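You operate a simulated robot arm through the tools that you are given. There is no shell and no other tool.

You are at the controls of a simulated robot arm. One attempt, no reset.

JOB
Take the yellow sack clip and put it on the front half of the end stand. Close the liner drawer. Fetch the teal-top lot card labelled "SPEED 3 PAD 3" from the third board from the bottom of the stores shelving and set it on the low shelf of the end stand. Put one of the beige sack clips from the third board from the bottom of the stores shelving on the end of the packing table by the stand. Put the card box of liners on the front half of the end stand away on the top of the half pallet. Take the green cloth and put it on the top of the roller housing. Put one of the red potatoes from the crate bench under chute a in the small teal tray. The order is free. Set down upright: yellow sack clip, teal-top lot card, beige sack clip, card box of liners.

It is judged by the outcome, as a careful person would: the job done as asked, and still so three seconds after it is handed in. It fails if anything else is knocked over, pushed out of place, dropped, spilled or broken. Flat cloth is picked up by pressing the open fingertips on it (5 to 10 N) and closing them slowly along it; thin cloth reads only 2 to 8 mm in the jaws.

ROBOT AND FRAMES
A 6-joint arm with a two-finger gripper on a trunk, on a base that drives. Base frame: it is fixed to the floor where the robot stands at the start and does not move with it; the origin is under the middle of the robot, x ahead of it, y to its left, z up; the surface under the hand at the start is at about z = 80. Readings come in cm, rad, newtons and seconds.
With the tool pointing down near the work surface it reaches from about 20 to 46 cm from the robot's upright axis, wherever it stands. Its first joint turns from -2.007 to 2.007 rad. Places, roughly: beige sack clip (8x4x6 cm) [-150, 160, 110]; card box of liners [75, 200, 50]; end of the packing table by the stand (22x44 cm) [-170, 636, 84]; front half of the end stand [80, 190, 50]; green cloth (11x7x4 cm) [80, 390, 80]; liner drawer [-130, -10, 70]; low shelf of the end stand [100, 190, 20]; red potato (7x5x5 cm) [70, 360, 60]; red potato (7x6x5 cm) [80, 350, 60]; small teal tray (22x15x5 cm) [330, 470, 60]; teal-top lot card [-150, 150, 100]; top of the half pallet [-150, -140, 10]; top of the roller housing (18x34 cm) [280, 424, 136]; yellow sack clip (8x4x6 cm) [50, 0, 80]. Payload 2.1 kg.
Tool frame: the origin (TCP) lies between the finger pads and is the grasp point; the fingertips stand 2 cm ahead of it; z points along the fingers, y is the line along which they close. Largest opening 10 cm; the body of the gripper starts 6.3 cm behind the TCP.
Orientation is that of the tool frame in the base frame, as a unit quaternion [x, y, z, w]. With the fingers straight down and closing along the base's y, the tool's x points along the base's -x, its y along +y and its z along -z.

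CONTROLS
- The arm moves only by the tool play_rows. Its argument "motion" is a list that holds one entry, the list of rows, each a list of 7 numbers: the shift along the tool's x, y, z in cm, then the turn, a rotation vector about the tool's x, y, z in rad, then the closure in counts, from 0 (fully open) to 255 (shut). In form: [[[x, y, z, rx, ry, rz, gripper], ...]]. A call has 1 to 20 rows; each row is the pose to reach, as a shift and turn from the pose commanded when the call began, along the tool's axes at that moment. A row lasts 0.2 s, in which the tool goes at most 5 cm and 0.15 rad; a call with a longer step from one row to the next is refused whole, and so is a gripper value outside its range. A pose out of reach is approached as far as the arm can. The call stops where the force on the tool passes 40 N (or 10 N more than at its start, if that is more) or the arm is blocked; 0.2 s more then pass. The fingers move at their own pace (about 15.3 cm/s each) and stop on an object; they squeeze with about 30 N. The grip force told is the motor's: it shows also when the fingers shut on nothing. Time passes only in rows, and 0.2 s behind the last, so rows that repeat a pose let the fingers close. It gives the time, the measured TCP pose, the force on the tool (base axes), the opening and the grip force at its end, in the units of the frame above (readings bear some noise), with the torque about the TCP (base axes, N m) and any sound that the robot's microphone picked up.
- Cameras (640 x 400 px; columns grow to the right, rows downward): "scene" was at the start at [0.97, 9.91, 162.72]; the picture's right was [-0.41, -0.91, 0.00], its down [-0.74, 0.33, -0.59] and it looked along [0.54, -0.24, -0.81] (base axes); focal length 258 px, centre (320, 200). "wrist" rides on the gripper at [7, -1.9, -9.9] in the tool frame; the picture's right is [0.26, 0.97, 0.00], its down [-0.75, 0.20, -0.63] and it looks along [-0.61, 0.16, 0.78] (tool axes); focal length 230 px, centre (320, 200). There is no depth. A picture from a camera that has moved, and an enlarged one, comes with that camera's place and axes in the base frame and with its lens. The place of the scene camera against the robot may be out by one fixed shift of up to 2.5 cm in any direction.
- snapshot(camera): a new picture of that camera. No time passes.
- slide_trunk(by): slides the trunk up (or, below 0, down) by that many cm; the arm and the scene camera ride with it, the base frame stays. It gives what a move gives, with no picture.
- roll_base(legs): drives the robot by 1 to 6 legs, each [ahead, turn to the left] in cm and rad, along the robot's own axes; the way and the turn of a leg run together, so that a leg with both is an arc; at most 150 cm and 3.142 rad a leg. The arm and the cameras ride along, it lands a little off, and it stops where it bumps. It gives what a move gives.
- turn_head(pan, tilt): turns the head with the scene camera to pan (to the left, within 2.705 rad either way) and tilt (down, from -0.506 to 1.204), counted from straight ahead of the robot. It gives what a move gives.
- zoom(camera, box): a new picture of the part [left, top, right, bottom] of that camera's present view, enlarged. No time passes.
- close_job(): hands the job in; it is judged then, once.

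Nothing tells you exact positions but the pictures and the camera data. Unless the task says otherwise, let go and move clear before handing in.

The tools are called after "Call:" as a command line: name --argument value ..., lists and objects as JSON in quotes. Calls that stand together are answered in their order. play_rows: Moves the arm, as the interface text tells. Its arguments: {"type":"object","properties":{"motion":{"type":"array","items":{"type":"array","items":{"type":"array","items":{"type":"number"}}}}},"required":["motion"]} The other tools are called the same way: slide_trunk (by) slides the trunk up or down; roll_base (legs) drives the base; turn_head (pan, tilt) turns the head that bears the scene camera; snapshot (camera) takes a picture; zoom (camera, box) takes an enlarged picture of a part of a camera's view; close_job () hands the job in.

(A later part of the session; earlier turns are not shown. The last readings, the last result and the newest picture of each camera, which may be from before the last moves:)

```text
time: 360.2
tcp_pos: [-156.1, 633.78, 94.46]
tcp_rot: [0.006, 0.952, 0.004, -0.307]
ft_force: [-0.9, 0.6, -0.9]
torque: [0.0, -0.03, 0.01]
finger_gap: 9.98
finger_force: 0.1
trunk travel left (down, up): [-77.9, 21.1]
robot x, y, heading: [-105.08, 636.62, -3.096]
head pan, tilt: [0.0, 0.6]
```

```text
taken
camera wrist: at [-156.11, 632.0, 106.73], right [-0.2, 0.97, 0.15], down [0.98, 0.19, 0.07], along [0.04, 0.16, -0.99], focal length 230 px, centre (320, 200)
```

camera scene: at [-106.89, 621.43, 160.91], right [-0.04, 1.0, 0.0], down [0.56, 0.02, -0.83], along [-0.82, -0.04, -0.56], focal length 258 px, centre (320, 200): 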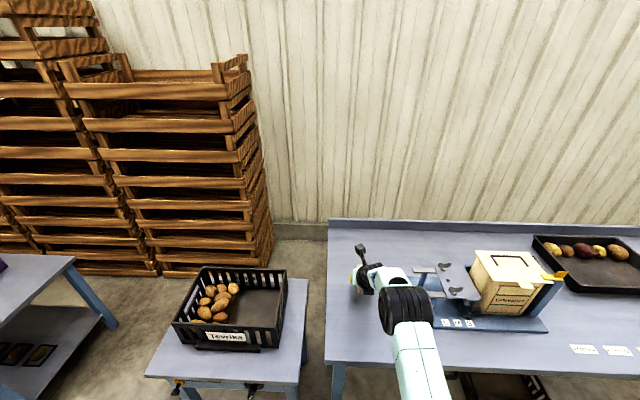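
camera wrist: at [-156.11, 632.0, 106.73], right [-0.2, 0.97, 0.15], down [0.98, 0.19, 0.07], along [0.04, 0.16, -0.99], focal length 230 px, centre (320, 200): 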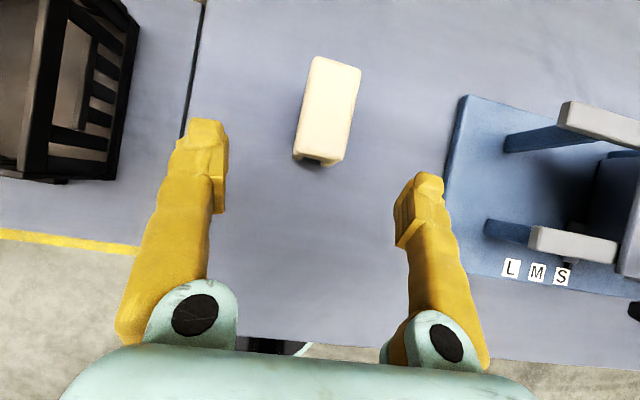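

The beige clip stands upright on the table end. Backing off and heading south to the grading line for the cloth.

Call:
slide_trunk --by 10

Call:
roll_base --legs '[[-65, 0], [0, 1.529], [120, 0], [118, 0]]'

Call:
turn_head --pan 1.2 --tilt 0.5

Call:
snapshot --camera "scene"

```text
time: 361.6
tcp_pos: [-156.22, 633.85, 104.47]
tcp_rot: [0.007, 0.952, 0.004, -0.307]
ft_force: [0.2, 0.1, -0.2]
torque: [0.0, 0.01, 0.02]
finger_gap: 9.97
finger_force: 0.1
trunk travel left (down, up): [-87.9, 11.1]
robot x, y, heading: [-105.14, 636.71, -3.099]
head pan, tilt: [0.0, 0.6]
```

```text
time: 380.4
tcp_pos: [-31.51, 347.85, 104.58]
tcp_rot: [-0.66, 0.686, -0.211, -0.223]
ft_force: [1.3, 0.3, -0.9]
torque: [0.0, 0.01, 0.03]
finger_gap: 10.0
finger_force: 0.0
trunk travel left (down, up): [-87.9, 11.1]
robot x, y, heading: [-33.17, 399.08, -1.553]
head pan, tilt: [0.0, 0.6]
```

```text
time: 381.8
tcp_pos: [-31.56, 347.83, 104.45]
tcp_rot: [-0.66, 0.685, -0.212, -0.222]
ft_force: [0.5, 0.1, -0.5]
torque: [0.0, 0.02, 0.0]
finger_gap: 9.99
finger_force: 0.1
trunk travel left (down, up): [-87.9, 11.1]
robot x, y, heading: [-33.23, 398.89, -1.549]
head pan, tilt: [1.201, 0.499]
```

```text
taken
camera scene: at [-10.53, 401.16, 171.82], right [-0.34, -0.94, 0.0], down [-0.45, 0.16, -0.88], along [0.82, -0.3, -0.48], focal length 258 px, centre (320, 200)
```

scene: 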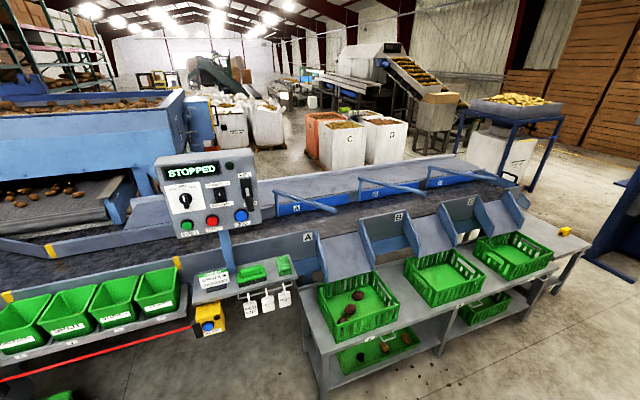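

Call:
zoom --camera "scene" --box '[180, 240, 320, 320]'

Call:
zoom --camera "scene" --box '[0, 60, 260, 240]'

Call:
zoom --camera "scene" --box '[310, 250, 450, 370]'

```text
4.57 times, centred on (250, 280) of scene
camera zoom: at [-10.53, 401.16, 171.82], right [-0.34, -0.94, 0.0], down [-0.45, 0.16, -0.88], along [0.82, -0.3, -0.48], focal length 1182 px, centre (640, -166)
```

zoom: 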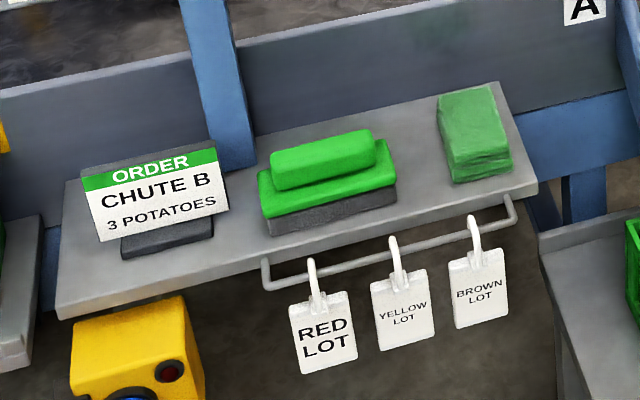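

```text
2.22 times, centred on (130, 150) of scene
camera zoom: at [-10.53, 401.16, 171.82], right [-0.34, -0.94, 0.0], down [-0.45, 0.16, -0.88], along [0.82, -0.3, -0.48], focal length 574 px, centre (742, 311)
```

zoom: 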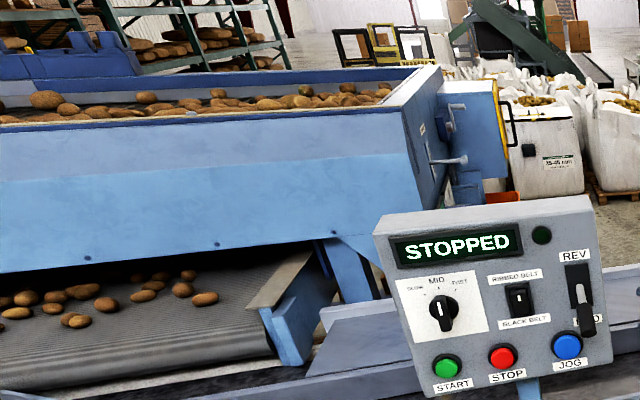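

```text
3.33 times, centred on (380, 310) of scene
camera zoom: at [-10.53, 401.16, 171.82], right [-0.34, -0.94, 0.0], down [-0.45, 0.16, -0.88], along [0.82, -0.3, -0.48], focal length 862 px, centre (120, -167)
```

zoom: 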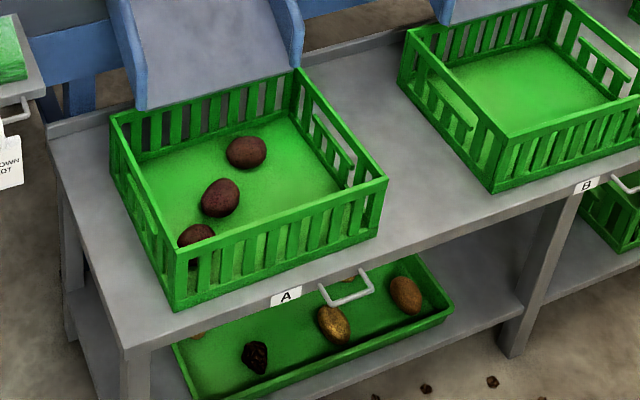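

The folded green cloth is at the right end of the small shelf (about (84, 385)), next to a green brush. I'll line up facing it.

Call:
roll_base --legs '[[12, 0], [0, 1.553], [28, 0]]'

Call:
slide_trunk --by -8

Call:
turn_head --pan 0 --tilt 0.8

Call:
snapshot --camera "scene"

Call:
snapshot --camera "wrist"

```text
time: 388.4
tcp_pos: [46.55, 388.47, 104.59]
tcp_rot: [0.951, -0.022, 0.308, 0.009]
ft_force: [0.3, 0.4, 0.2]
torque: [0.0, 0.0, 0.0]
finger_gap: 10.0
finger_force: 0.1
trunk travel left (down, up): [-87.9, 11.1]
robot x, y, heading: [-4.7, 387.03, 0.014]
head pan, tilt: [1.201, 0.499]
```

```text
time: 389.6
tcp_pos: [46.62, 388.61, 96.48]
tcp_rot: [0.951, -0.022, 0.308, 0.009]
ft_force: [0.1, 0.6, -0.5]
torque: [0.0, 0.02, -0.01]
finger_gap: 9.98
finger_force: 0.0
trunk travel left (down, up): [-79.9, 19.1]
robot x, y, heading: [-4.63, 387.0, 0.012]
head pan, tilt: [1.201, 0.499]
```

```text
time: 391.0
tcp_pos: [46.71, 388.66, 96.48]
tcp_rot: [0.951, -0.022, 0.307, 0.009]
ft_force: [0.5, -0.3, 0.2]
torque: [0.04, 0.02, -0.02]
finger_gap: 9.98
finger_force: 0.0
trunk travel left (down, up): [-79.9, 19.1]
robot x, y, heading: [-4.51, 387.2, 0.012]
head pan, tilt: [0.0, 0.799]
```

```text
taken
camera scene: at [-2.44, 400.29, 161.23], right [0.01, -1.0, 0.0], down [-0.72, -0.01, -0.7], along [0.7, 0.01, -0.72], focal length 258 px, centre (320, 200)
```

scene: 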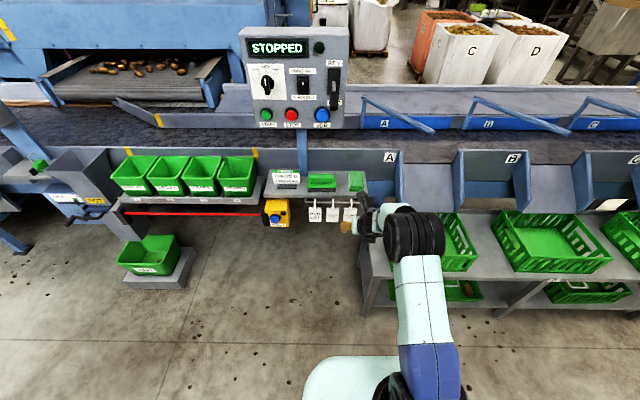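

```text
taken
camera wrist: at [46.58, 390.51, 108.73], right [0.16, -0.97, 0.15], down [-0.99, -0.15, 0.07], along [-0.05, -0.16, -0.99], focal length 230 px, centre (320, 200)
```

wrist: 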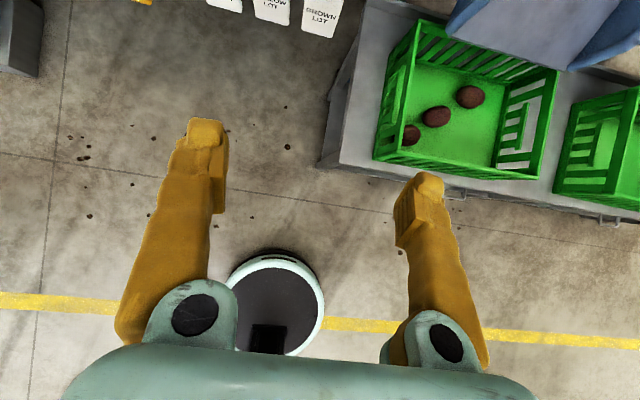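

Call:
roll_base --legs '[[0, 0.23], [22, 0], [0, -0.35]]'

Call:
snapshot --camera "wrist"

```text
time: 394.6
tcp_pos: [67.52, 387.7, 96.5]
tcp_rot: [0.948, -0.079, 0.306, 0.027]
ft_force: [-0.1, 0.6, -0.3]
torque: [0.01, 0.0, 0.0]
finger_gap: 10.01
finger_force: 0.1
trunk travel left (down, up): [-79.9, 19.1]
robot x, y, heading: [16.33, 392.45, -0.106]
head pan, tilt: [0.0, 0.799]
```

```text
taken
camera wrist: at [67.7, 389.64, 108.74], right [0.05, -0.99, 0.15], down [-1.0, -0.04, 0.07], along [-0.07, -0.16, -0.99], focal length 230 px, centre (320, 200)
```

wrist: 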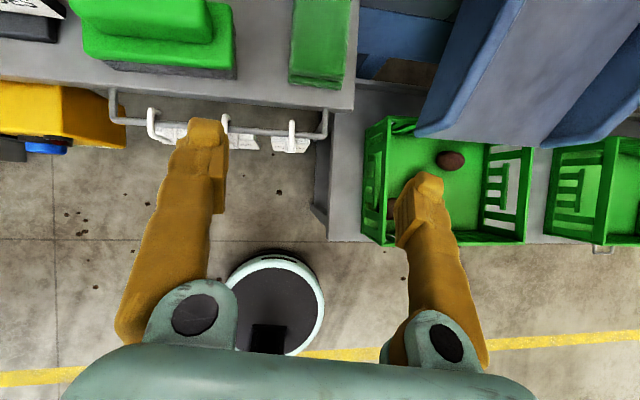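

Cloth centre ≈ (84.5, 386), about 6.6 wide. Driving over it and lowering.

Call:
roll_base --legs '[[16.2, 0]]'

Call:
snapshot --camera "wrist"

```text
time: 396.0
tcp_pos: [83.65, 386.18, 96.62]
tcp_rot: [0.948, -0.078, 0.307, 0.027]
ft_force: [0.2, 0.4, 0.1]
torque: [-0.02, 0.0, -0.02]
finger_gap: 9.99
finger_force: 0.1
trunk travel left (down, up): [-79.9, 19.1]
robot x, y, heading: [32.59, 390.65, -0.1]
head pan, tilt: [0.0, 0.799]
```

```text
taken
camera wrist: at [83.76, 388.1, 108.81], right [0.05, -0.99, 0.15], down [-1.0, -0.04, 0.07], along [-0.06, -0.16, -0.99], focal length 230 px, centre (320, 200)
```

wrist: 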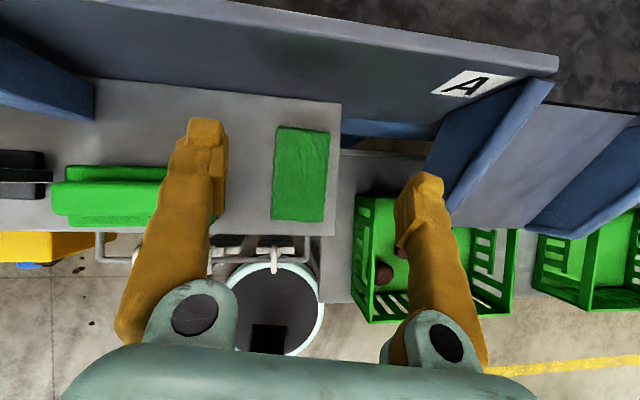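

Call:
slide_trunk --by -11

Call:
snapshot --camera "wrist"

Call:
zoom --camera "scene" --box '[280, 130, 440, 250]'

```text
time: 397.4
tcp_pos: [83.77, 386.08, 85.62]
tcp_rot: [0.948, -0.077, 0.306, 0.026]
ft_force: [-0.3, -0.6, -0.2]
torque: [-0.02, 0.01, -0.04]
finger_gap: 9.99
finger_force: 0.1
trunk travel left (down, up): [-68.9, 30.1]
robot x, y, heading: [32.73, 391.09, -0.102]
head pan, tilt: [0.0, 0.799]
```

```text
taken
camera wrist: at [83.89, 388.09, 97.74], right [0.05, -0.99, 0.15], down [-1.0, -0.04, 0.07], along [-0.07, -0.16, -0.99], focal length 230 px, centre (320, 200)
```

wrist: 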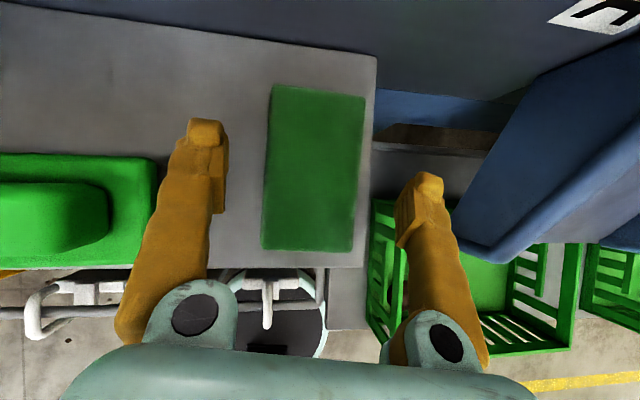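

```text
3.33 times, centred on (360, 190) of scene
camera zoom: at [36.46, 403.47, 150.23], right [-0.1, -0.99, 0.0], down [-0.71, 0.07, -0.7], along [0.69, -0.07, -0.72], focal length 862 px, centre (187, 233)
```

zoom: 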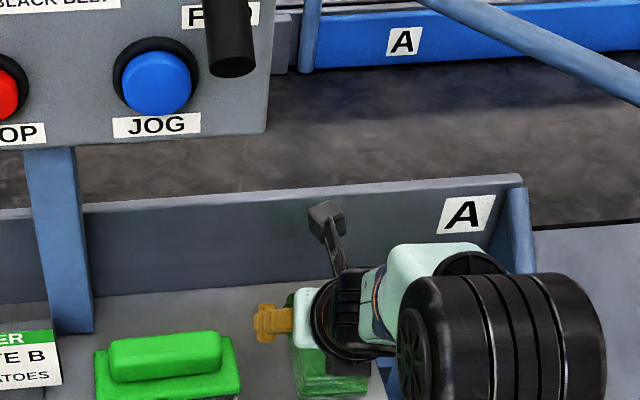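

Call:
play_rows --motion '[[[-0.58, -0.1, 0.81, 0, 0, 0, 0], [-1.17, -0.1, 1.62, 0, 0, 0, 0], [-1.75, -0.1, 2.43, 0, 0, 0, 0], [-2.34, -0.1, 3.24, 0, 0, 0, 0], [-2.63, -0.1, 3.65, 0, 0, 0, 0], [-2.8, -0.1, 3.9, 0, 0, 0, 0], [-2.8, -0.1, 3.9, 0, 0, 0, 0]]]'

Call:
snapshot --camera "wrist"

```text
time: 398.7
tcp_pos: [83.76, 386.25, 81.87]
tcp_rot: [0.944, -0.078, 0.318, 0.025]
ft_force: [-14.8, 1.5, 22.0]
torque: [1.23, 0.11, 0.86]
finger_gap: 9.97
finger_force: 0.0
out of reach, approached as far as the arm can: row 1
trunk travel left (down, up): [-68.9, 30.1]
robot x, y, heading: [32.56, 391.02, -0.104]
head pan, tilt: [0.0, 0.799]
stopped in row 6: the force on the tool passed its limit at 44 N (the readings are from after the stop); the commanded pose is now the measured one
```

```text
taken
camera wrist: at [83.49, 388.21, 94.11], right [0.04, -0.99, 0.15], down [-1.0, -0.04, 0.05], along [-0.04, -0.16, -0.99], focal length 230 px, centre (320, 200)
```

wrist: 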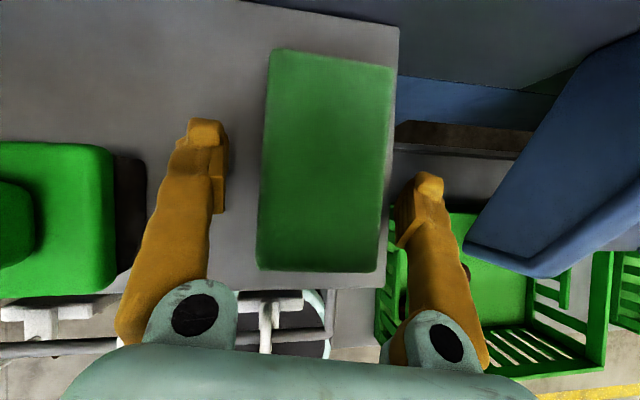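

Fingertips touched the shelf (z ≈ 79.6). Raising slightly and closing on the cloth.

Call:
play_rows --motion '[[[0.2, 0, -0.28, 0, 0, 0, 0], [0.2, 0, -0.28, 0, 0, 0, 40], [0.2, 0, -0.28, 0, 0, 0, 70], [0.2, 0, -0.28, 0, 0, 0, 100], [0.2, 0, -0.28, 0, 0, 0, 140], [0.2, 0, -0.28, 0, 0, 0, 180], [0.2, 0, -0.28, 0, 0, 0, 220], [0.2, 0, -0.28, 0, 0, 0, 255], [0.2, 0, -0.28, 0, 0, 0, 255]]]'

Call:
snapshot --camera "wrist"

```text
time: 400.9
tcp_pos: [84.2, 386.03, 82.22]
tcp_rot: [0.943, -0.079, 0.322, 0.027]
ft_force: [-2.7, -1.3, 13.7]
torque: [-0.01, 0.75, 0.18]
finger_gap: 6.8
finger_force: 29.8
trunk travel left (down, up): [-68.9, 30.1]
robot x, y, heading: [32.68, 391.12, -0.107]
head pan, tilt: [0.0, 0.799]
stopped in row 9: the force on the tool passed its limit at 40 N (the readings are from after the stop); the commanded pose is now the measured one
```

```text
taken
camera wrist: at [84.01, 388.06, 94.42], right [0.04, -0.99, 0.16], down [-1.0, -0.03, 0.04], along [-0.03, -0.16, -0.99], focal length 230 px, centre (320, 200)
```

wrist: 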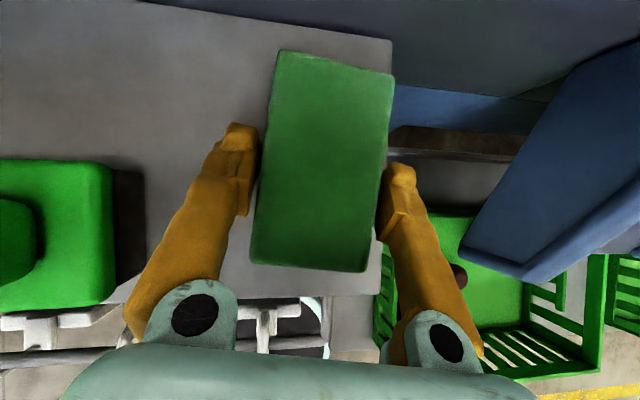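

Gripped at 6.8 cm. Lifting.

Call:
play_rows --motion '[[[0.3, 0, -0.4, 0, 0, 0, 255], [0.9, 0, -1.2, 0, 0, 0, 255], [1.8, 0, -2.4, 0, 0, 0, 255], [1.8, 0, -2.4, 0, 0, 0, 255]]]'

Call:
slide_trunk --by 16

Call:
snapshot --camera "wrist"

Call:
snapshot --camera "scene"

```text
time: 401.9
tcp_pos: [84.33, 386.12, 84.88]
tcp_rot: [0.944, -0.079, 0.318, 0.027]
ft_force: [0.7, 0.2, -0.9]
torque: [-0.01, 0.0, 0.04]
finger_gap: 6.75
finger_force: 30.1
trunk travel left (down, up): [-68.9, 30.1]
robot x, y, heading: [32.67, 390.83, -0.103]
head pan, tilt: [0.0, 0.799]
```

```text
time: 403.7
tcp_pos: [84.57, 386.12, 100.97]
tcp_rot: [0.944, -0.08, 0.319, 0.028]
ft_force: [-0.1, -0.6, -0.5]
torque: [0.01, 0.0, 0.0]
finger_gap: 6.71
finger_force: 29.9
trunk travel left (down, up): [-84.9, 14.1]
robot x, y, heading: [32.76, 390.98, -0.109]
head pan, tilt: [0.0, 0.799]
```

```text
taken
camera wrist: at [84.22, 388.14, 113.18], right [0.04, -0.99, 0.16], down [-1.0, -0.03, 0.05], along [-0.04, -0.16, -0.99], focal length 230 px, centre (320, 200)
```

wrist: 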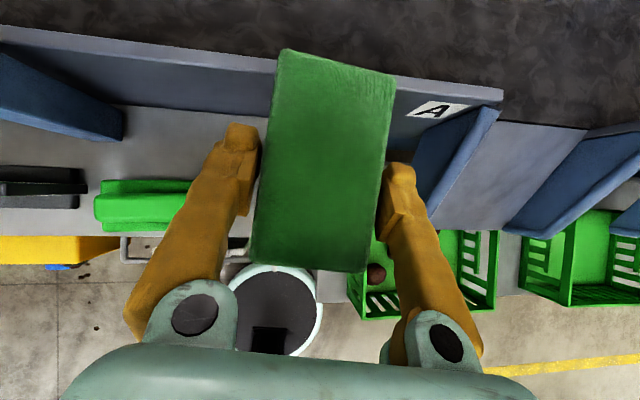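

```text
taken
camera scene: at [36.57, 403.48, 166.22], right [-0.11, -0.99, 0.0], down [-0.71, 0.08, -0.7], along [0.69, -0.07, -0.72], focal length 258 px, centre (320, 200)
```

scene: 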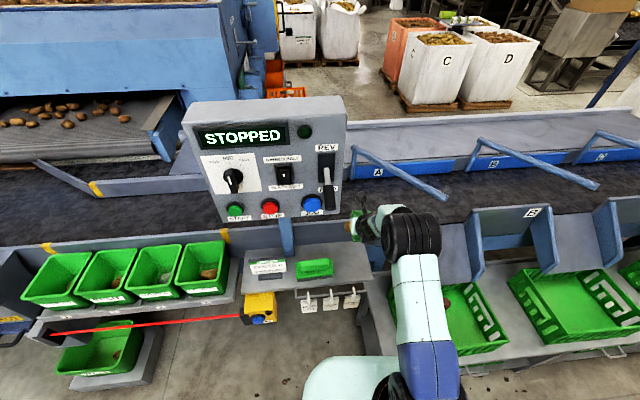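

Cloth held. Now driving round the south end of the line to reach the east side. First back out and go south.

Call:
roll_base --legs '[[-55, 0], [0, -1.464], [140, 0], [122, 0], [0, 1.571]]'

Call:
turn_head --pan 0 --tilt 0.45

Call:
snapshot --camera "scene"

```text
time: 426.5
tcp_pos: [30.71, 139.11, 100.98]
tcp_rot: [0.947, -0.021, 0.32, 0.008]
ft_force: [-0.2, -0.2, -0.2]
torque: [-0.02, -0.02, 0.03]
finger_gap: 6.71
finger_force: 30.2
trunk travel left (down, up): [-84.9, 14.1]
robot x, y, heading: [-20.87, 137.31, 0.014]
head pan, tilt: [0.0, 0.799]
```

```text
time: 427.3
tcp_pos: [30.83, 139.13, 100.99]
tcp_rot: [0.947, -0.021, 0.32, 0.008]
ft_force: [-0.6, 0.4, -1.0]
torque: [-0.02, -0.01, 0.01]
finger_gap: 6.69
finger_force: 30.5
trunk travel left (down, up): [-84.9, 14.1]
robot x, y, heading: [-21.33, 137.43, 0.018]
head pan, tilt: [0.0, 0.45]
```

```text
taken
camera scene: at [-17.9, 150.41, 169.26], right [0.02, -1.0, 0.0], down [-0.44, -0.01, -0.9], along [0.9, 0.02, -0.44], focal length 258 px, centre (320, 200)
```

scene: 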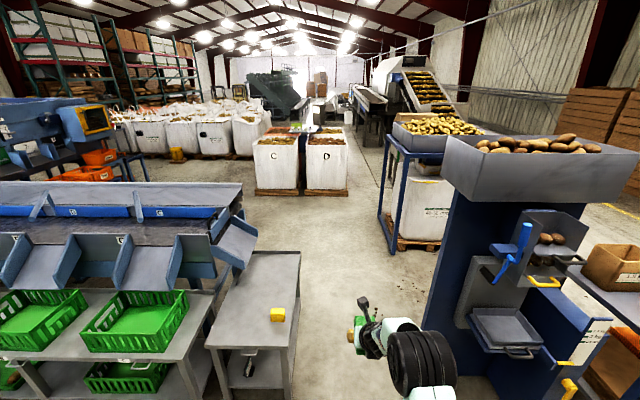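

The corridor east is clear; the roller housing looks like the blue cabinet beyond the belt. Driving east along the corridor.

Call:
roll_base --legs '[[0, -0.016], [150, 0], [135, 0], [0, 1.571]]'

Call:
turn_head --pan 0 --tilt 0.35

Call:
snapshot --camera "scene"

```text
time: 445.0
tcp_pos: [260.08, 190.41, 101.01]
tcp_rot: [0.696, 0.643, 0.235, -0.217]
ft_force: [-0.6, -0.2, -1.3]
torque: [-0.01, -0.02, 0.02]
finger_gap: 6.69
finger_force: 29.5
trunk travel left (down, up): [-84.9, 14.1]
robot x, y, heading: [259.84, 138.64, 1.554]
head pan, tilt: [0.0, 0.45]
```

```text
time: 445.7
tcp_pos: [260.1, 190.52, 100.99]
tcp_rot: [0.696, 0.642, 0.237, -0.216]
ft_force: [0.4, -0.1, -1.7]
torque: [-0.02, -0.02, -0.02]
finger_gap: 6.7
finger_force: 29.9
trunk travel left (down, up): [-84.9, 14.1]
robot x, y, heading: [260.04, 138.35, 1.554]
head pan, tilt: [0.0, 0.351]
```

```text
taken
camera scene: at [246.3, 141.01, 170.19], right [1.0, -0.02, 0.0], down [-0.01, -0.34, -0.94], along [0.02, 0.94, -0.34], focal length 258 px, centre (320, 200)
```

scene: 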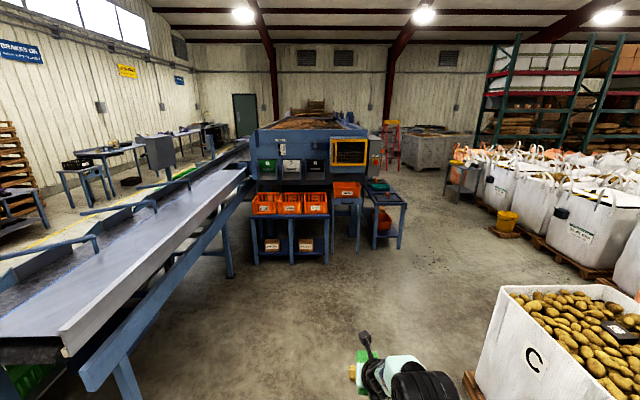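

Call:
zoom --camera "scene" --box '[240, 115, 420, 275]'

```text
2.50 times, centred on (330, 195) of scene
camera zoom: at [246.3, 141.01, 170.19], right [1.0, -0.02, 0.0], down [-0.01, -0.34, -0.94], along [0.02, 0.94, -0.34], focal length 646 px, centre (295, 212)
```

zoom: 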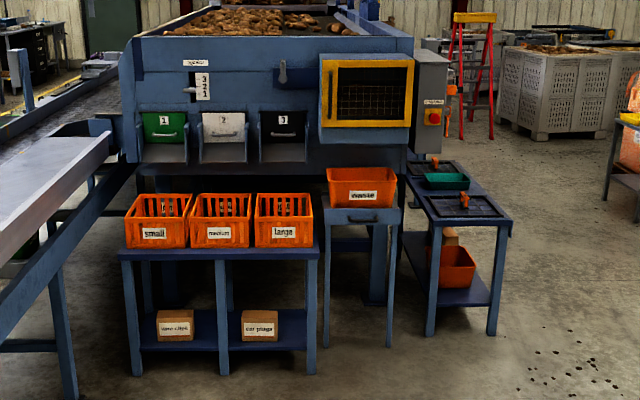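

The roller housing is the blue box with the yellow-framed screen; its top is at z ≈ 136, reachable from the south between the tables. Driving toward (282, 325).

Call:
roll_base --legs '[[0, -0.08], [140, 0], [48, 0], [0, 0.097]]'

Call:
slide_trunk --by 14

Call:
play_rows --motion '[[[2.3, 0, -3.2, 0, 0, 0, 255], [4.6, 0, -6.4, 0, 0, 0, 255], [6.9, 0, -9.6, 0, 0, 0, 255], [9.2, 0, -12.8, 0, 0, 0, 255], [11.6, 0, -16, 0, 0, 0, 255], [13.9, 0, -19.2, 0, 0, 0, 255], [16.2, 0, -22.4, 0, 0, 0, 255], [16.2, 0, -22.4, 0, 0, 0, 255]]]'

Call:
snapshot --camera "scene"

Call:
snapshot --camera "wrist"

```text
time: 456.1
tcp_pos: [282.02, 376.87, 100.96]
tcp_rot: [0.701, 0.638, 0.237, -0.214]
ft_force: [-0.3, 1.1, 0.0]
torque: [-0.01, -0.03, -0.01]
finger_gap: 6.7
finger_force: 29.8
trunk travel left (down, up): [-84.9, 14.1]
robot x, y, heading: [280.78, 324.94, 1.54]
head pan, tilt: [0.0, 0.351]
```

```text
time: 457.8
tcp_pos: [281.86, 376.85, 114.82]
tcp_rot: [0.7, 0.639, 0.237, -0.214]
ft_force: [-0.2, 0.2, -1.2]
torque: [-0.02, -0.02, -0.02]
finger_gap: 6.69
finger_force: 30.8
trunk travel left (down, up): [-98.9, 0.1]
robot x, y, heading: [280.48, 324.86, 1.543]
head pan, tilt: [0.0, 0.351]
```

```text
time: 459.6
tcp_pos: [277.57, 374.37, 140.77]
tcp_rot: [0.702, 0.63, 0.26, -0.206]
ft_force: [0.7, 0.6, -1.8]
torque: [-0.01, 0.04, 0.0]
finger_gap: 6.67
finger_force: 30.2
out of reach, approached as far as the arm can: row 3, 4, 5, 6, 7, 8
trunk travel left (down, up): [-98.9, 0.1]
robot x, y, heading: [281.2, 325.01, 1.546]
head pan, tilt: [0.0, 0.351]
```

```text
taken
camera scene: at [267.49, 327.63, 184.19], right [1.0, -0.03, 0.0], down [-0.01, -0.34, -0.94], along [0.03, 0.94, -0.34], focal length 258 px, centre (320, 200)
```

scene: 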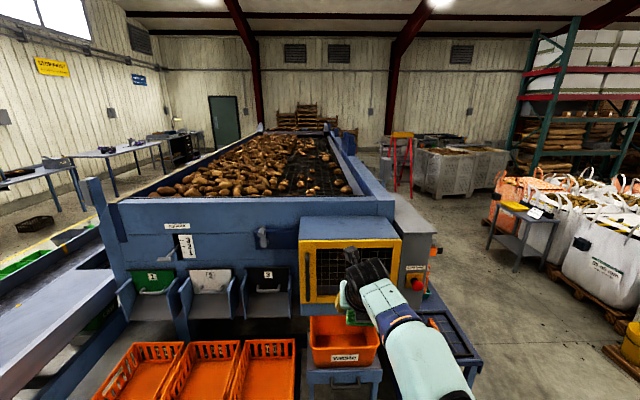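

```text
taken
camera wrist: at [275.18, 373.89, 152.86], right [0.98, 0.08, 0.2], down [0.08, -1.0, 0.03], along [0.2, -0.01, -0.98], focal length 230 px, centre (320, 200)
```

wrist: 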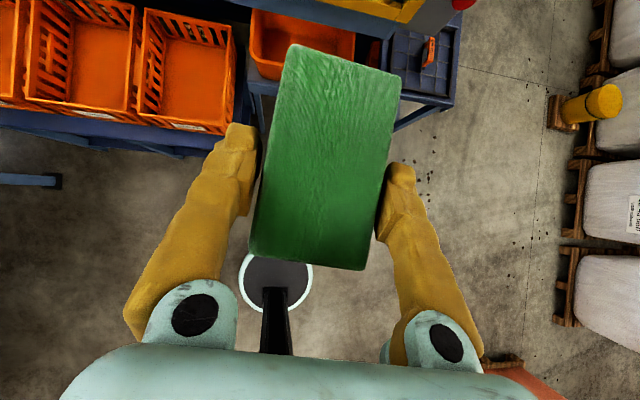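

Call:
play_rows --motion '[[[0.9, 0, -1.2, 0, 0, 0, 255], [1.9, 0, -2.4, 0, 0, 0, 255], [2.5, 0, -3.2, 0, 0, 0, 255], [2.5, 0, -3.2, 0, 0, 0, 255]]]'

Call:
roll_base --legs '[[0, 0.025], [22, 0]]'

Call:
snapshot --camera "scene"

Call:
snapshot --camera "wrist"

```text
time: 460.6
tcp_pos: [276.87, 374.06, 144.39]
tcp_rot: [0.702, 0.629, 0.265, -0.205]
ft_force: [0.0, -0.2, -0.6]
torque: [-0.02, 0.04, 0.02]
finger_gap: 6.67
finger_force: 29.7
out of reach, approached as far as the arm can: row 2, 3, 4
trunk travel left (down, up): [-98.9, 0.1]
robot x, y, heading: [281.06, 324.8, 1.543]
head pan, tilt: [0.0, 0.351]
```

```text
time: 462.7
tcp_pos: [275.92, 395.97, 144.64]
tcp_rot: [0.694, 0.636, 0.264, -0.209]
ft_force: [-0.2, -0.6, -1.4]
torque: [0.05, -0.01, 0.02]
finger_gap: 6.7
finger_force: 30.2
trunk travel left (down, up): [-98.9, 0.1]
robot x, y, heading: [280.93, 347.55, 1.564]
head pan, tilt: [0.0, 0.351]
```

```text
taken
camera scene: at [267.56, 349.24, 184.21], right [1.0, -0.01, 0.0], down [0.0, -0.34, -0.94], along [0.01, 0.94, -0.34], focal length 258 px, centre (320, 200)
```

scene: 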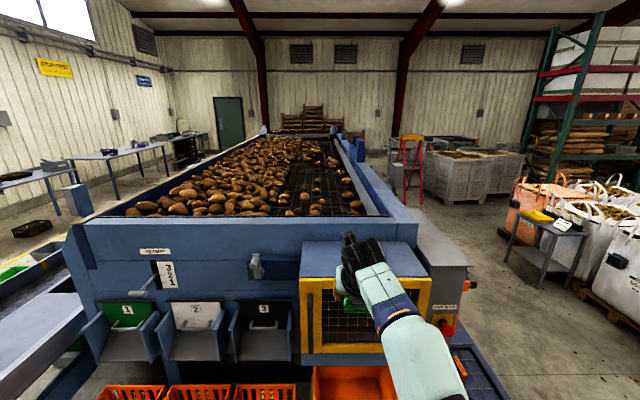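

```text
taken
camera wrist: at [273.51, 395.44, 156.75], right [0.97, 0.1, 0.21], down [0.09, -1.0, 0.02], along [0.21, 0.0, -0.98], focal length 230 px, centre (320, 200)
```

wrist: 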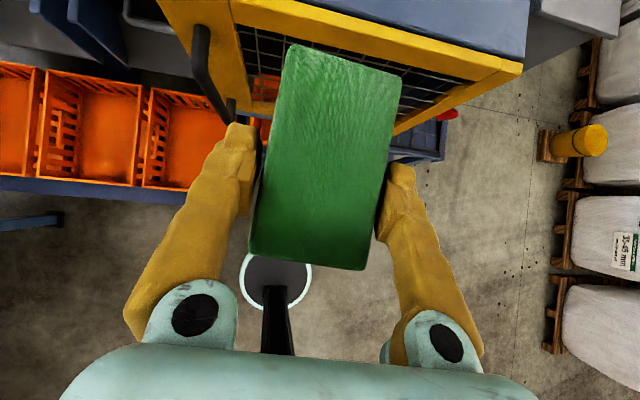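

Call:
roll_base --legs '[[0, -0.05], [15, 0]]'

Call:
snapshot --camera "wrist"

Call:
snapshot --camera "scene"

```text
time: 464.9
tcp_pos: [279.17, 410.95, 144.65]
tcp_rot: [0.71, 0.618, 0.27, -0.202]
ft_force: [0.3, 1.2, -1.4]
torque: [-0.03, 0.02, 0.0]
finger_gap: 6.67
finger_force: 30.1
trunk travel left (down, up): [-98.9, 0.1]
robot x, y, heading: [281.71, 362.26, 1.513]
head pan, tilt: [0.0, 0.351]
stopped in leg 2: the robot was blocked; the commanded pose is now the measured one
```

```text
taken
camera wrist: at [276.65, 410.51, 156.8], right [0.98, 0.05, 0.21], down [0.05, -1.0, 0.02], along [0.21, -0.01, -0.98], focal length 230 px, centre (320, 200)
```

wrist: 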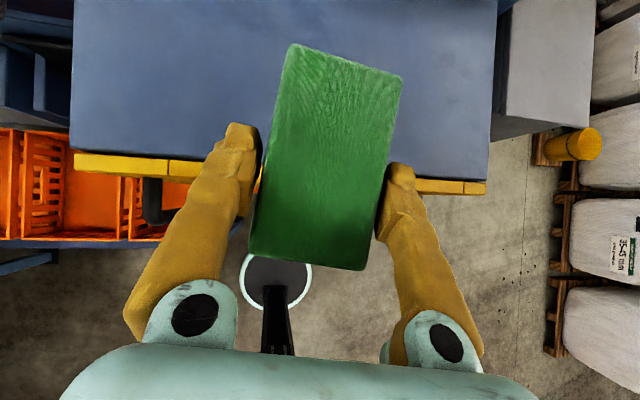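

```text
taken
camera scene: at [268.57, 366.4, 184.15], right [1.0, -0.06, 0.0], down [-0.02, -0.35, -0.94], along [0.05, 0.93, -0.35], focal length 258 px, centre (320, 200)
```

scene: 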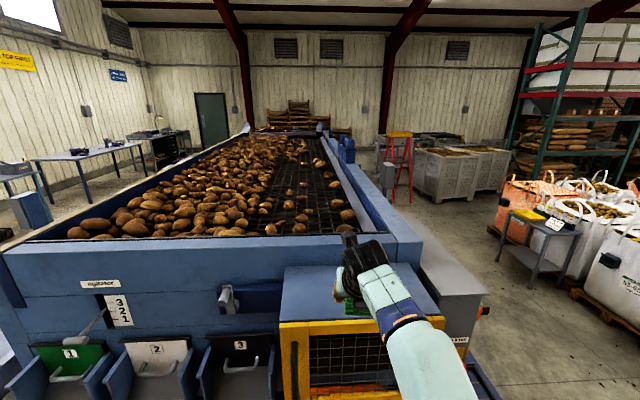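

Something blocked the base. Looking down to see what's in the way.

Call:
turn_head --pan -0.3 --tilt 1.0

Call:
snapshot --camera "scene"

Call:
turn_head --pan 0.6 --tilt 1.1

Call:
snapshot --camera "scene"

```text
time: 465.9
tcp_pos: [279.17, 409.41, 145.3]
tcp_rot: [0.709, 0.617, 0.273, -0.206]
ft_force: [0.3, 0.1, -0.5]
torque: [0.0, -0.01, -0.02]
finger_gap: 6.73
finger_force: 30.3
trunk travel left (down, up): [-98.9, 0.1]
robot x, y, heading: [282.5, 362.04, 1.515]
head pan, tilt: [-0.3, 1.0]
```

```text
taken
camera scene: at [270.46, 362.02, 178.72], right [0.94, -0.35, 0.0], down [-0.29, -0.79, -0.54], along [0.19, 0.51, -0.84], focal length 258 px, centre (320, 200)
```

scene: 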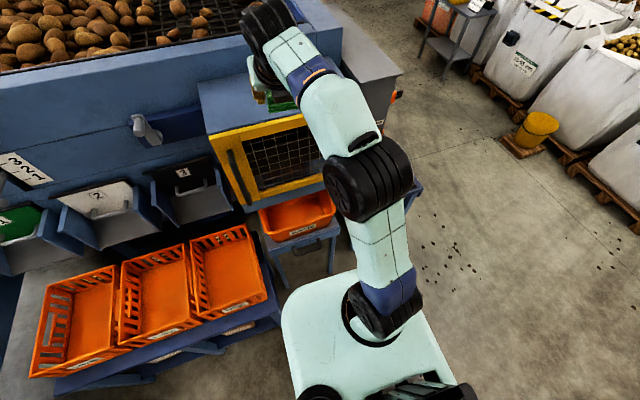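

```text
time: 467.1
tcp_pos: [279.2, 409.67, 145.17]
tcp_rot: [0.709, 0.618, 0.271, -0.205]
ft_force: [0.6, 0.7, 0.1]
torque: [-0.02, -0.02, 0.01]
finger_gap: 6.71
finger_force: 30.0
trunk travel left (down, up): [-98.9, 0.1]
robot x, y, heading: [281.89, 362.12, 1.513]
head pan, tilt: [0.6, 1.1]
```

```text
taken
camera scene: at [264.79, 361.21, 178.05], right [0.86, 0.52, 0.0], down [0.46, -0.76, -0.45], along [-0.23, 0.39, -0.89], focal length 258 px, centre (320, 200)
```

scene: 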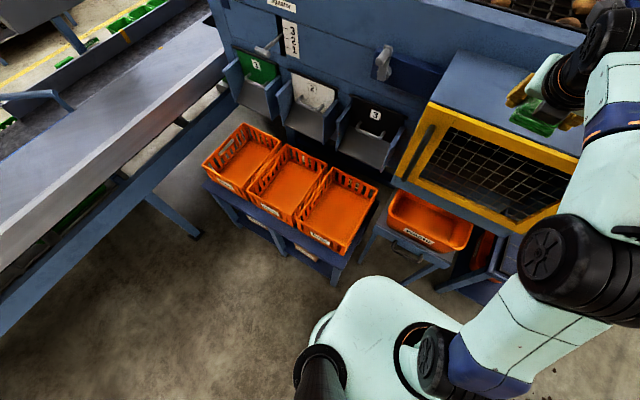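

Nothing visibly touches. I'll try a small forward step to see.

Call:
roll_base --legs '[[4, 0]]'

Call:
snapshot --camera "scene"

```text
time: 468.0
tcp_pos: [279.31, 413.1, 145.53]
tcp_rot: [0.709, 0.616, 0.273, -0.207]
ft_force: [-0.5, 0.7, -0.4]
torque: [-0.1, 0.0, 0.01]
finger_gap: 6.69
finger_force: 30.1
trunk travel left (down, up): [-98.9, 0.1]
robot x, y, heading: [281.83, 366.28, 1.514]
head pan, tilt: [0.6, 1.1]
```

```text
taken
camera scene: at [264.99, 365.29, 178.04], right [0.86, 0.51, 0.0], down [0.46, -0.76, -0.45], along [-0.23, 0.39, -0.89], focal length 258 px, centre (320, 200)
```

scene: 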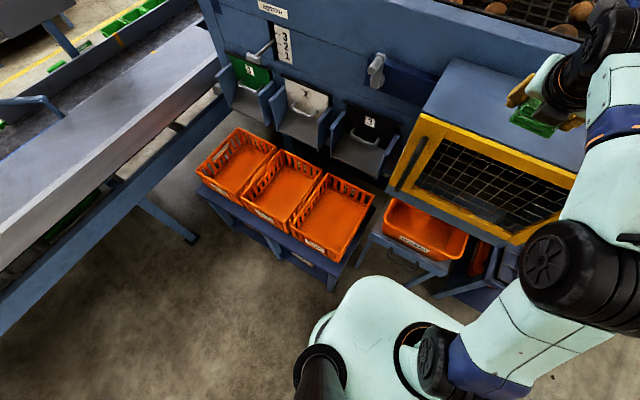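

It moves freely (the earlier stop was probably sway). Continuing in small steps.

Call:
roll_base --legs '[[5, 0]]'

Call:
roll_base --legs '[[4.5, 0]]'

Call:
snapshot --camera "wrist"

Call:
snapshot --camera "scene"

```text
time: 468.9
tcp_pos: [279.75, 422.15, 145.62]
tcp_rot: [0.709, 0.615, 0.272, -0.21]
ft_force: [-0.8, -0.7, 2.0]
torque: [-0.15, 0.0, -0.02]
finger_gap: 6.71
finger_force: 29.8
trunk travel left (down, up): [-98.9, 0.1]
robot x, y, heading: [282.92, 371.24, 1.513]
head pan, tilt: [0.6, 1.1]
```

```text
time: 469.7
tcp_pos: [278.59, 412.17, 148.7]
tcp_rot: [0.698, 0.604, 0.3, -0.243]
ft_force: [0.0, 1.3, -0.8]
torque: [-0.06, -0.02, 0.01]
finger_gap: 6.69
finger_force: 29.9
trunk travel left (down, up): [-98.9, 0.1]
robot x, y, heading: [282.69, 372.11, 1.511]
head pan, tilt: [0.6, 1.1]
stopped in leg 1: the robot was blocked; the commanded pose is now the measured one
```

```text
taken
camera wrist: at [276.22, 410.47, 160.67], right [0.98, 0.03, 0.21], down [0.05, -0.99, -0.09], along [0.2, 0.1, -0.97], focal length 230 px, centre (320, 200)
```

wrist: 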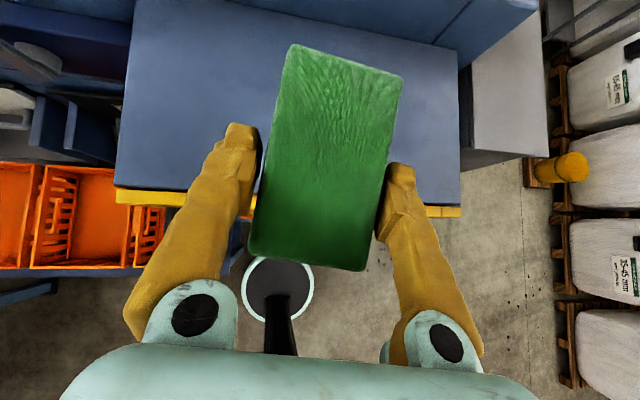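

```text
taken
camera scene: at [265.01, 367.8, 178.17], right [0.86, 0.52, 0.01], down [0.46, -0.75, -0.47], along [-0.23, 0.41, -0.88], focal length 258 px, centre (320, 200)
```

scene: 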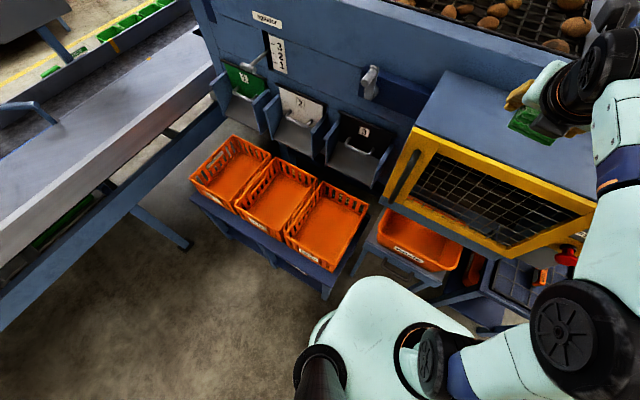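

Call:
turn_head --pan -0.5 --tilt 0.9

Call:
snapshot --camera "scene"

```text
time: 471.0
tcp_pos: [278.88, 413.1, 148.46]
tcp_rot: [0.698, 0.604, 0.298, -0.241]
ft_force: [-0.1, -0.2, -0.3]
torque: [0.04, 0.06, 0.0]
finger_gap: 6.71
finger_force: 30.2
trunk travel left (down, up): [-98.9, 0.1]
robot x, y, heading: [282.67, 372.02, 1.512]
head pan, tilt: [-0.499, 0.901]
```

```text
taken
camera scene: at [272.58, 371.78, 179.44], right [0.85, -0.53, 0.0], down [-0.41, -0.66, -0.62], along [0.33, 0.53, -0.78], focal length 258 px, centre (320, 200)
```

scene: 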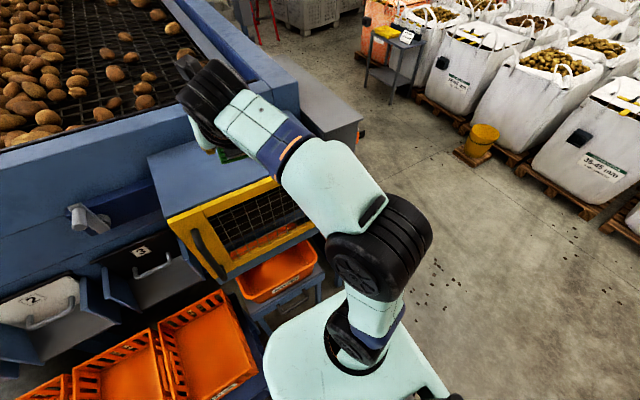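

The arm pose shifted because the tall robot sways when it drives. It is still now; I'll finish with the arm only: extend over the housing top and restore the hand's pitch.

Call:
play_rows --motion '[[[0.9, 0.05, 2.3, 0, -0.03, 0, 255], [1.75, 0.1, 4.6, 0, -0.055, 0, 255], [2.6, 0.1, 6.9, 0, -0.08, 0, 255], [3.5, 0.15, 9.2, 0, -0.105, 0, 255], [4.35, 0.18, 11.4, 0, -0.13, 0, 255], [4.35, 0.18, 11.4, 0, -0.13, 0, 255], [4.35, 0.18, 11.4, 0, -0.13, 0, 255]]]'

Call:
snapshot --camera "wrist"

Call:
snapshot --camera "scene"

```text
time: 472.6
tcp_pos: [279.15, 423.32, 142.5]
tcp_rot: [0.717, 0.616, 0.262, -0.196]
ft_force: [0.3, 0.5, -0.7]
torque: [-0.01, 0.02, 0.03]
finger_gap: 6.71
finger_force: 30.2
out of reach, approached as far as the arm can: row 4, 5, 6, 7
trunk travel left (down, up): [-98.9, 0.1]
robot x, y, heading: [282.45, 372.44, 1.509]
head pan, tilt: [-0.499, 0.901]
```

```text
taken
camera wrist: at [276.78, 423.14, 154.58], right [0.98, 0.04, 0.2], down [0.03, -1.0, 0.04], along [0.2, -0.03, -0.98], focal length 230 px, centre (320, 200)
```

wrist: 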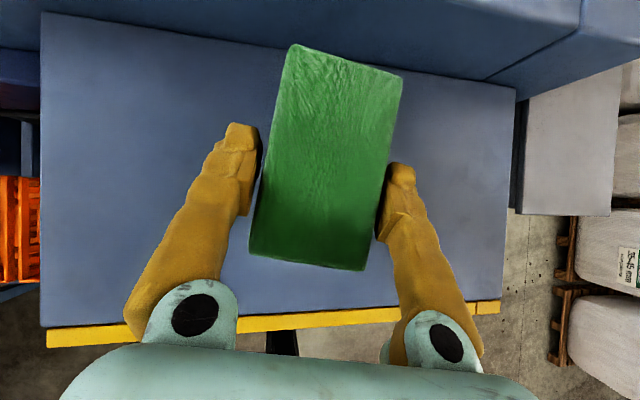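

```text
taken
camera scene: at [272.63, 372.23, 179.44], right [0.85, -0.53, 0.0], down [-0.42, -0.66, -0.62], along [0.33, 0.53, -0.78], focal length 258 px, centre (320, 200)
```

scene: 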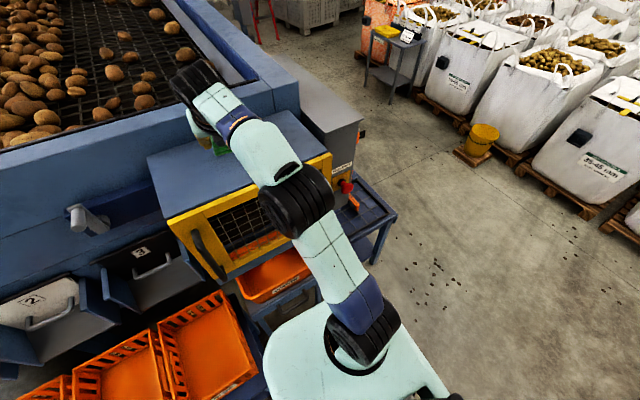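

Cloth is centred over the housing top. Lowering gently.

Call:
play_rows --motion '[[[-0.5, 0, 0.63, 0, 0, 0, 255], [-1, 0, 1.26, 0, 0, 0, 255], [-1.4, 0, 1.8, 0, 0, 0, 255], [-1.7, 0, 2.2, 0, 0, 0, 255], [-2, 0, 2.5, 0, 0, 0, 255], [-2.2, 0, 2.8, 0, 0, 0, 255], [-2.4, 0, 3.1, 0, 0, 0, 255], [-2.6, 0, 3.3, 0, 0, 0, 255]]]'

Call:
snapshot --camera "wrist"

```text
time: 474.4
tcp_pos: [279.24, 423.4, 138.19]
tcp_rot: [0.716, 0.618, 0.253, -0.202]
ft_force: [-0.9, 3.7, 6.8]
torque: [0.57, 0.14, -0.05]
finger_gap: 6.73
finger_force: 30.5
out of reach, approached as far as the arm can: row 1
trunk travel left (down, up): [-98.9, 0.1]
robot x, y, heading: [282.72, 372.04, 1.512]
head pan, tilt: [-0.499, 0.901]
```

```text
taken
camera wrist: at [277.05, 423.22, 150.49], right [0.98, 0.05, 0.18], down [0.05, -1.0, 0.04], along [0.18, -0.04, -0.98], focal length 230 px, centre (320, 200)
```

wrist: 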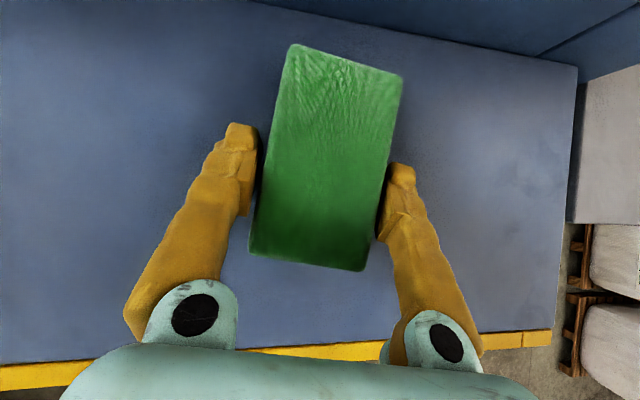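

Light contact (7 N). Opening and rising.

Call:
play_rows --motion '[[[0.1, 0, -0.12, 0, 0, 0, 255], [0.1, 0, -0.12, 0, 0, 0, 50], [0.1, 0, -0.12, 0, 0, 0, 0], [0.1, 0, -0.12, 0, 0, 0, 0], [1, 0, -1.3, 0, 0, 0, 0], [2.5, 0, -3.2, 0, 0, 0, 0], [3.7, 0, -4.7, 0, 0, 0, 0], [3.7, 0, -4.7, 0, 0, 0, 0]]]'

Call:
snapshot --camera "wrist"

```text
time: 476.2
tcp_pos: [278.29, 422.69, 143.65]
tcp_rot: [0.717, 0.617, 0.258, -0.198]
ft_force: [-0.7, 0.1, -0.3]
torque: [0.0, 0.01, -0.02]
finger_gap: 9.99
finger_force: 0.1
out of reach, approached as far as the arm can: row 6, 7, 8
trunk travel left (down, up): [-98.9, 0.1]
robot x, y, heading: [282.57, 372.19, 1.512]
head pan, tilt: [-0.499, 0.901]
```

```text
taken
camera wrist: at [275.78, 422.57, 155.73], right [0.98, 0.05, 0.19], down [0.04, -1.0, 0.04], along [0.19, -0.04, -0.98], focal length 230 px, centre (320, 200)
```

wrist: 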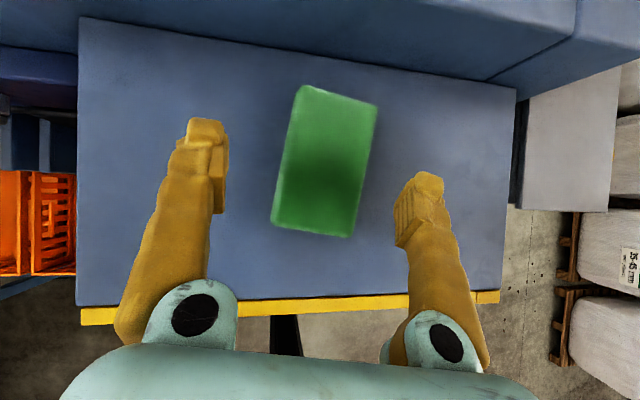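

Cloth lies on the housing top. Retracting the arm first, then backing away, and I'll look at the teal tray while here.

Call:
play_rows --motion '[[[-1.5, 0, -1.3, 0, 0, 0, 0], [-3, 0, -2.6, 0, 0, 0, 0], [-4.6, 0, -4, 0, 0, 0, 0], [-6, 0, -5.2, 0, 0, 0, 0], [-6, 0, -5.2, 0, 0, 0, 0]]]'

Call:
roll_base --legs '[[-10, 0]]'

Call:
roll_base --legs '[[-20, 0]]'

Call:
slide_trunk --by -25

Call:
turn_head --pan -0.6 --tilt 0.6

Call:
snapshot --camera "scene"

```text
time: 477.4
tcp_pos: [276.95, 414.89, 144.19]
tcp_rot: [0.717, 0.619, 0.251, -0.199]
ft_force: [-0.4, -0.5, -0.3]
torque: [0.01, 0.01, 0.0]
finger_gap: 10.01
finger_force: 0.1
trunk travel left (down, up): [-98.9, 0.1]
robot x, y, heading: [282.46, 372.09, 1.513]
head pan, tilt: [-0.499, 0.901]
```

```text
time: 478.6
tcp_pos: [276.6, 405.61, 143.68]
tcp_rot: [0.718, 0.619, 0.25, -0.197]
ft_force: [0.1, -2.3, 0.0]
torque: [0.22, -0.02, 0.01]
finger_gap: 9.98
finger_force: 0.0
trunk travel left (down, up): [-98.9, 0.1]
robot x, y, heading: [281.99, 362.12, 1.514]
head pan, tilt: [-0.499, 0.901]
```

```text
time: 479.7
tcp_pos: [274.7, 388.6, 147.61]
tcp_rot: [0.7, 0.606, 0.284, -0.249]
ft_force: [0.5, 4.1, 2.4]
torque: [-0.42, 0.05, 0.0]
finger_gap: 9.99
finger_force: 0.1
trunk travel left (down, up): [-98.9, 0.1]
robot x, y, heading: [281.76, 355.02, 1.508]
head pan, tilt: [-0.499, 0.901]
stopped in leg 1: the robot was blocked; the commanded pose is now the measured one
```

```text
time: 480.1
tcp_pos: [276.57, 398.46, 145.08]
tcp_rot: [0.707, 0.596, 0.274, -0.263]
ft_force: [0.7, -2.0, 0.6]
torque: [0.09, -0.05, 0.02]
finger_gap: 9.98
finger_force: 0.1
trunk travel left (down, up): [-98.1, 0.9]
robot x, y, heading: [282.1, 355.34, 1.513]
head pan, tilt: [-0.499, 0.901]
stopped: the arm was blocked; the commanded pose is now the measured one
```

```text
time: 480.9
tcp_pos: [275.84, 397.38, 144.71]
tcp_rot: [0.707, 0.603, 0.271, -0.25]
ft_force: [0.1, 2.5, 0.7]
torque: [-0.22, 0.06, 0.01]
finger_gap: 9.98
finger_force: 0.0
trunk travel left (down, up): [-98.1, 0.9]
robot x, y, heading: [281.84, 354.89, 1.511]
head pan, tilt: [-0.6, 0.6]
```

```text
taken
camera scene: at [273.23, 357.77, 181.17], right [0.79, -0.61, 0.01], down [-0.35, -0.46, -0.82], along [0.5, 0.65, -0.57], focal length 258 px, centre (320, 200)
```

scene: 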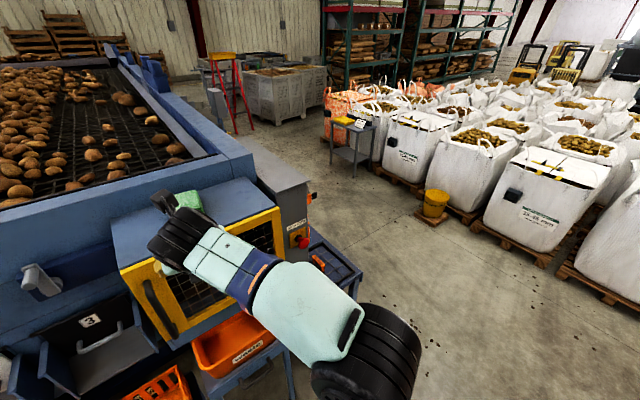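

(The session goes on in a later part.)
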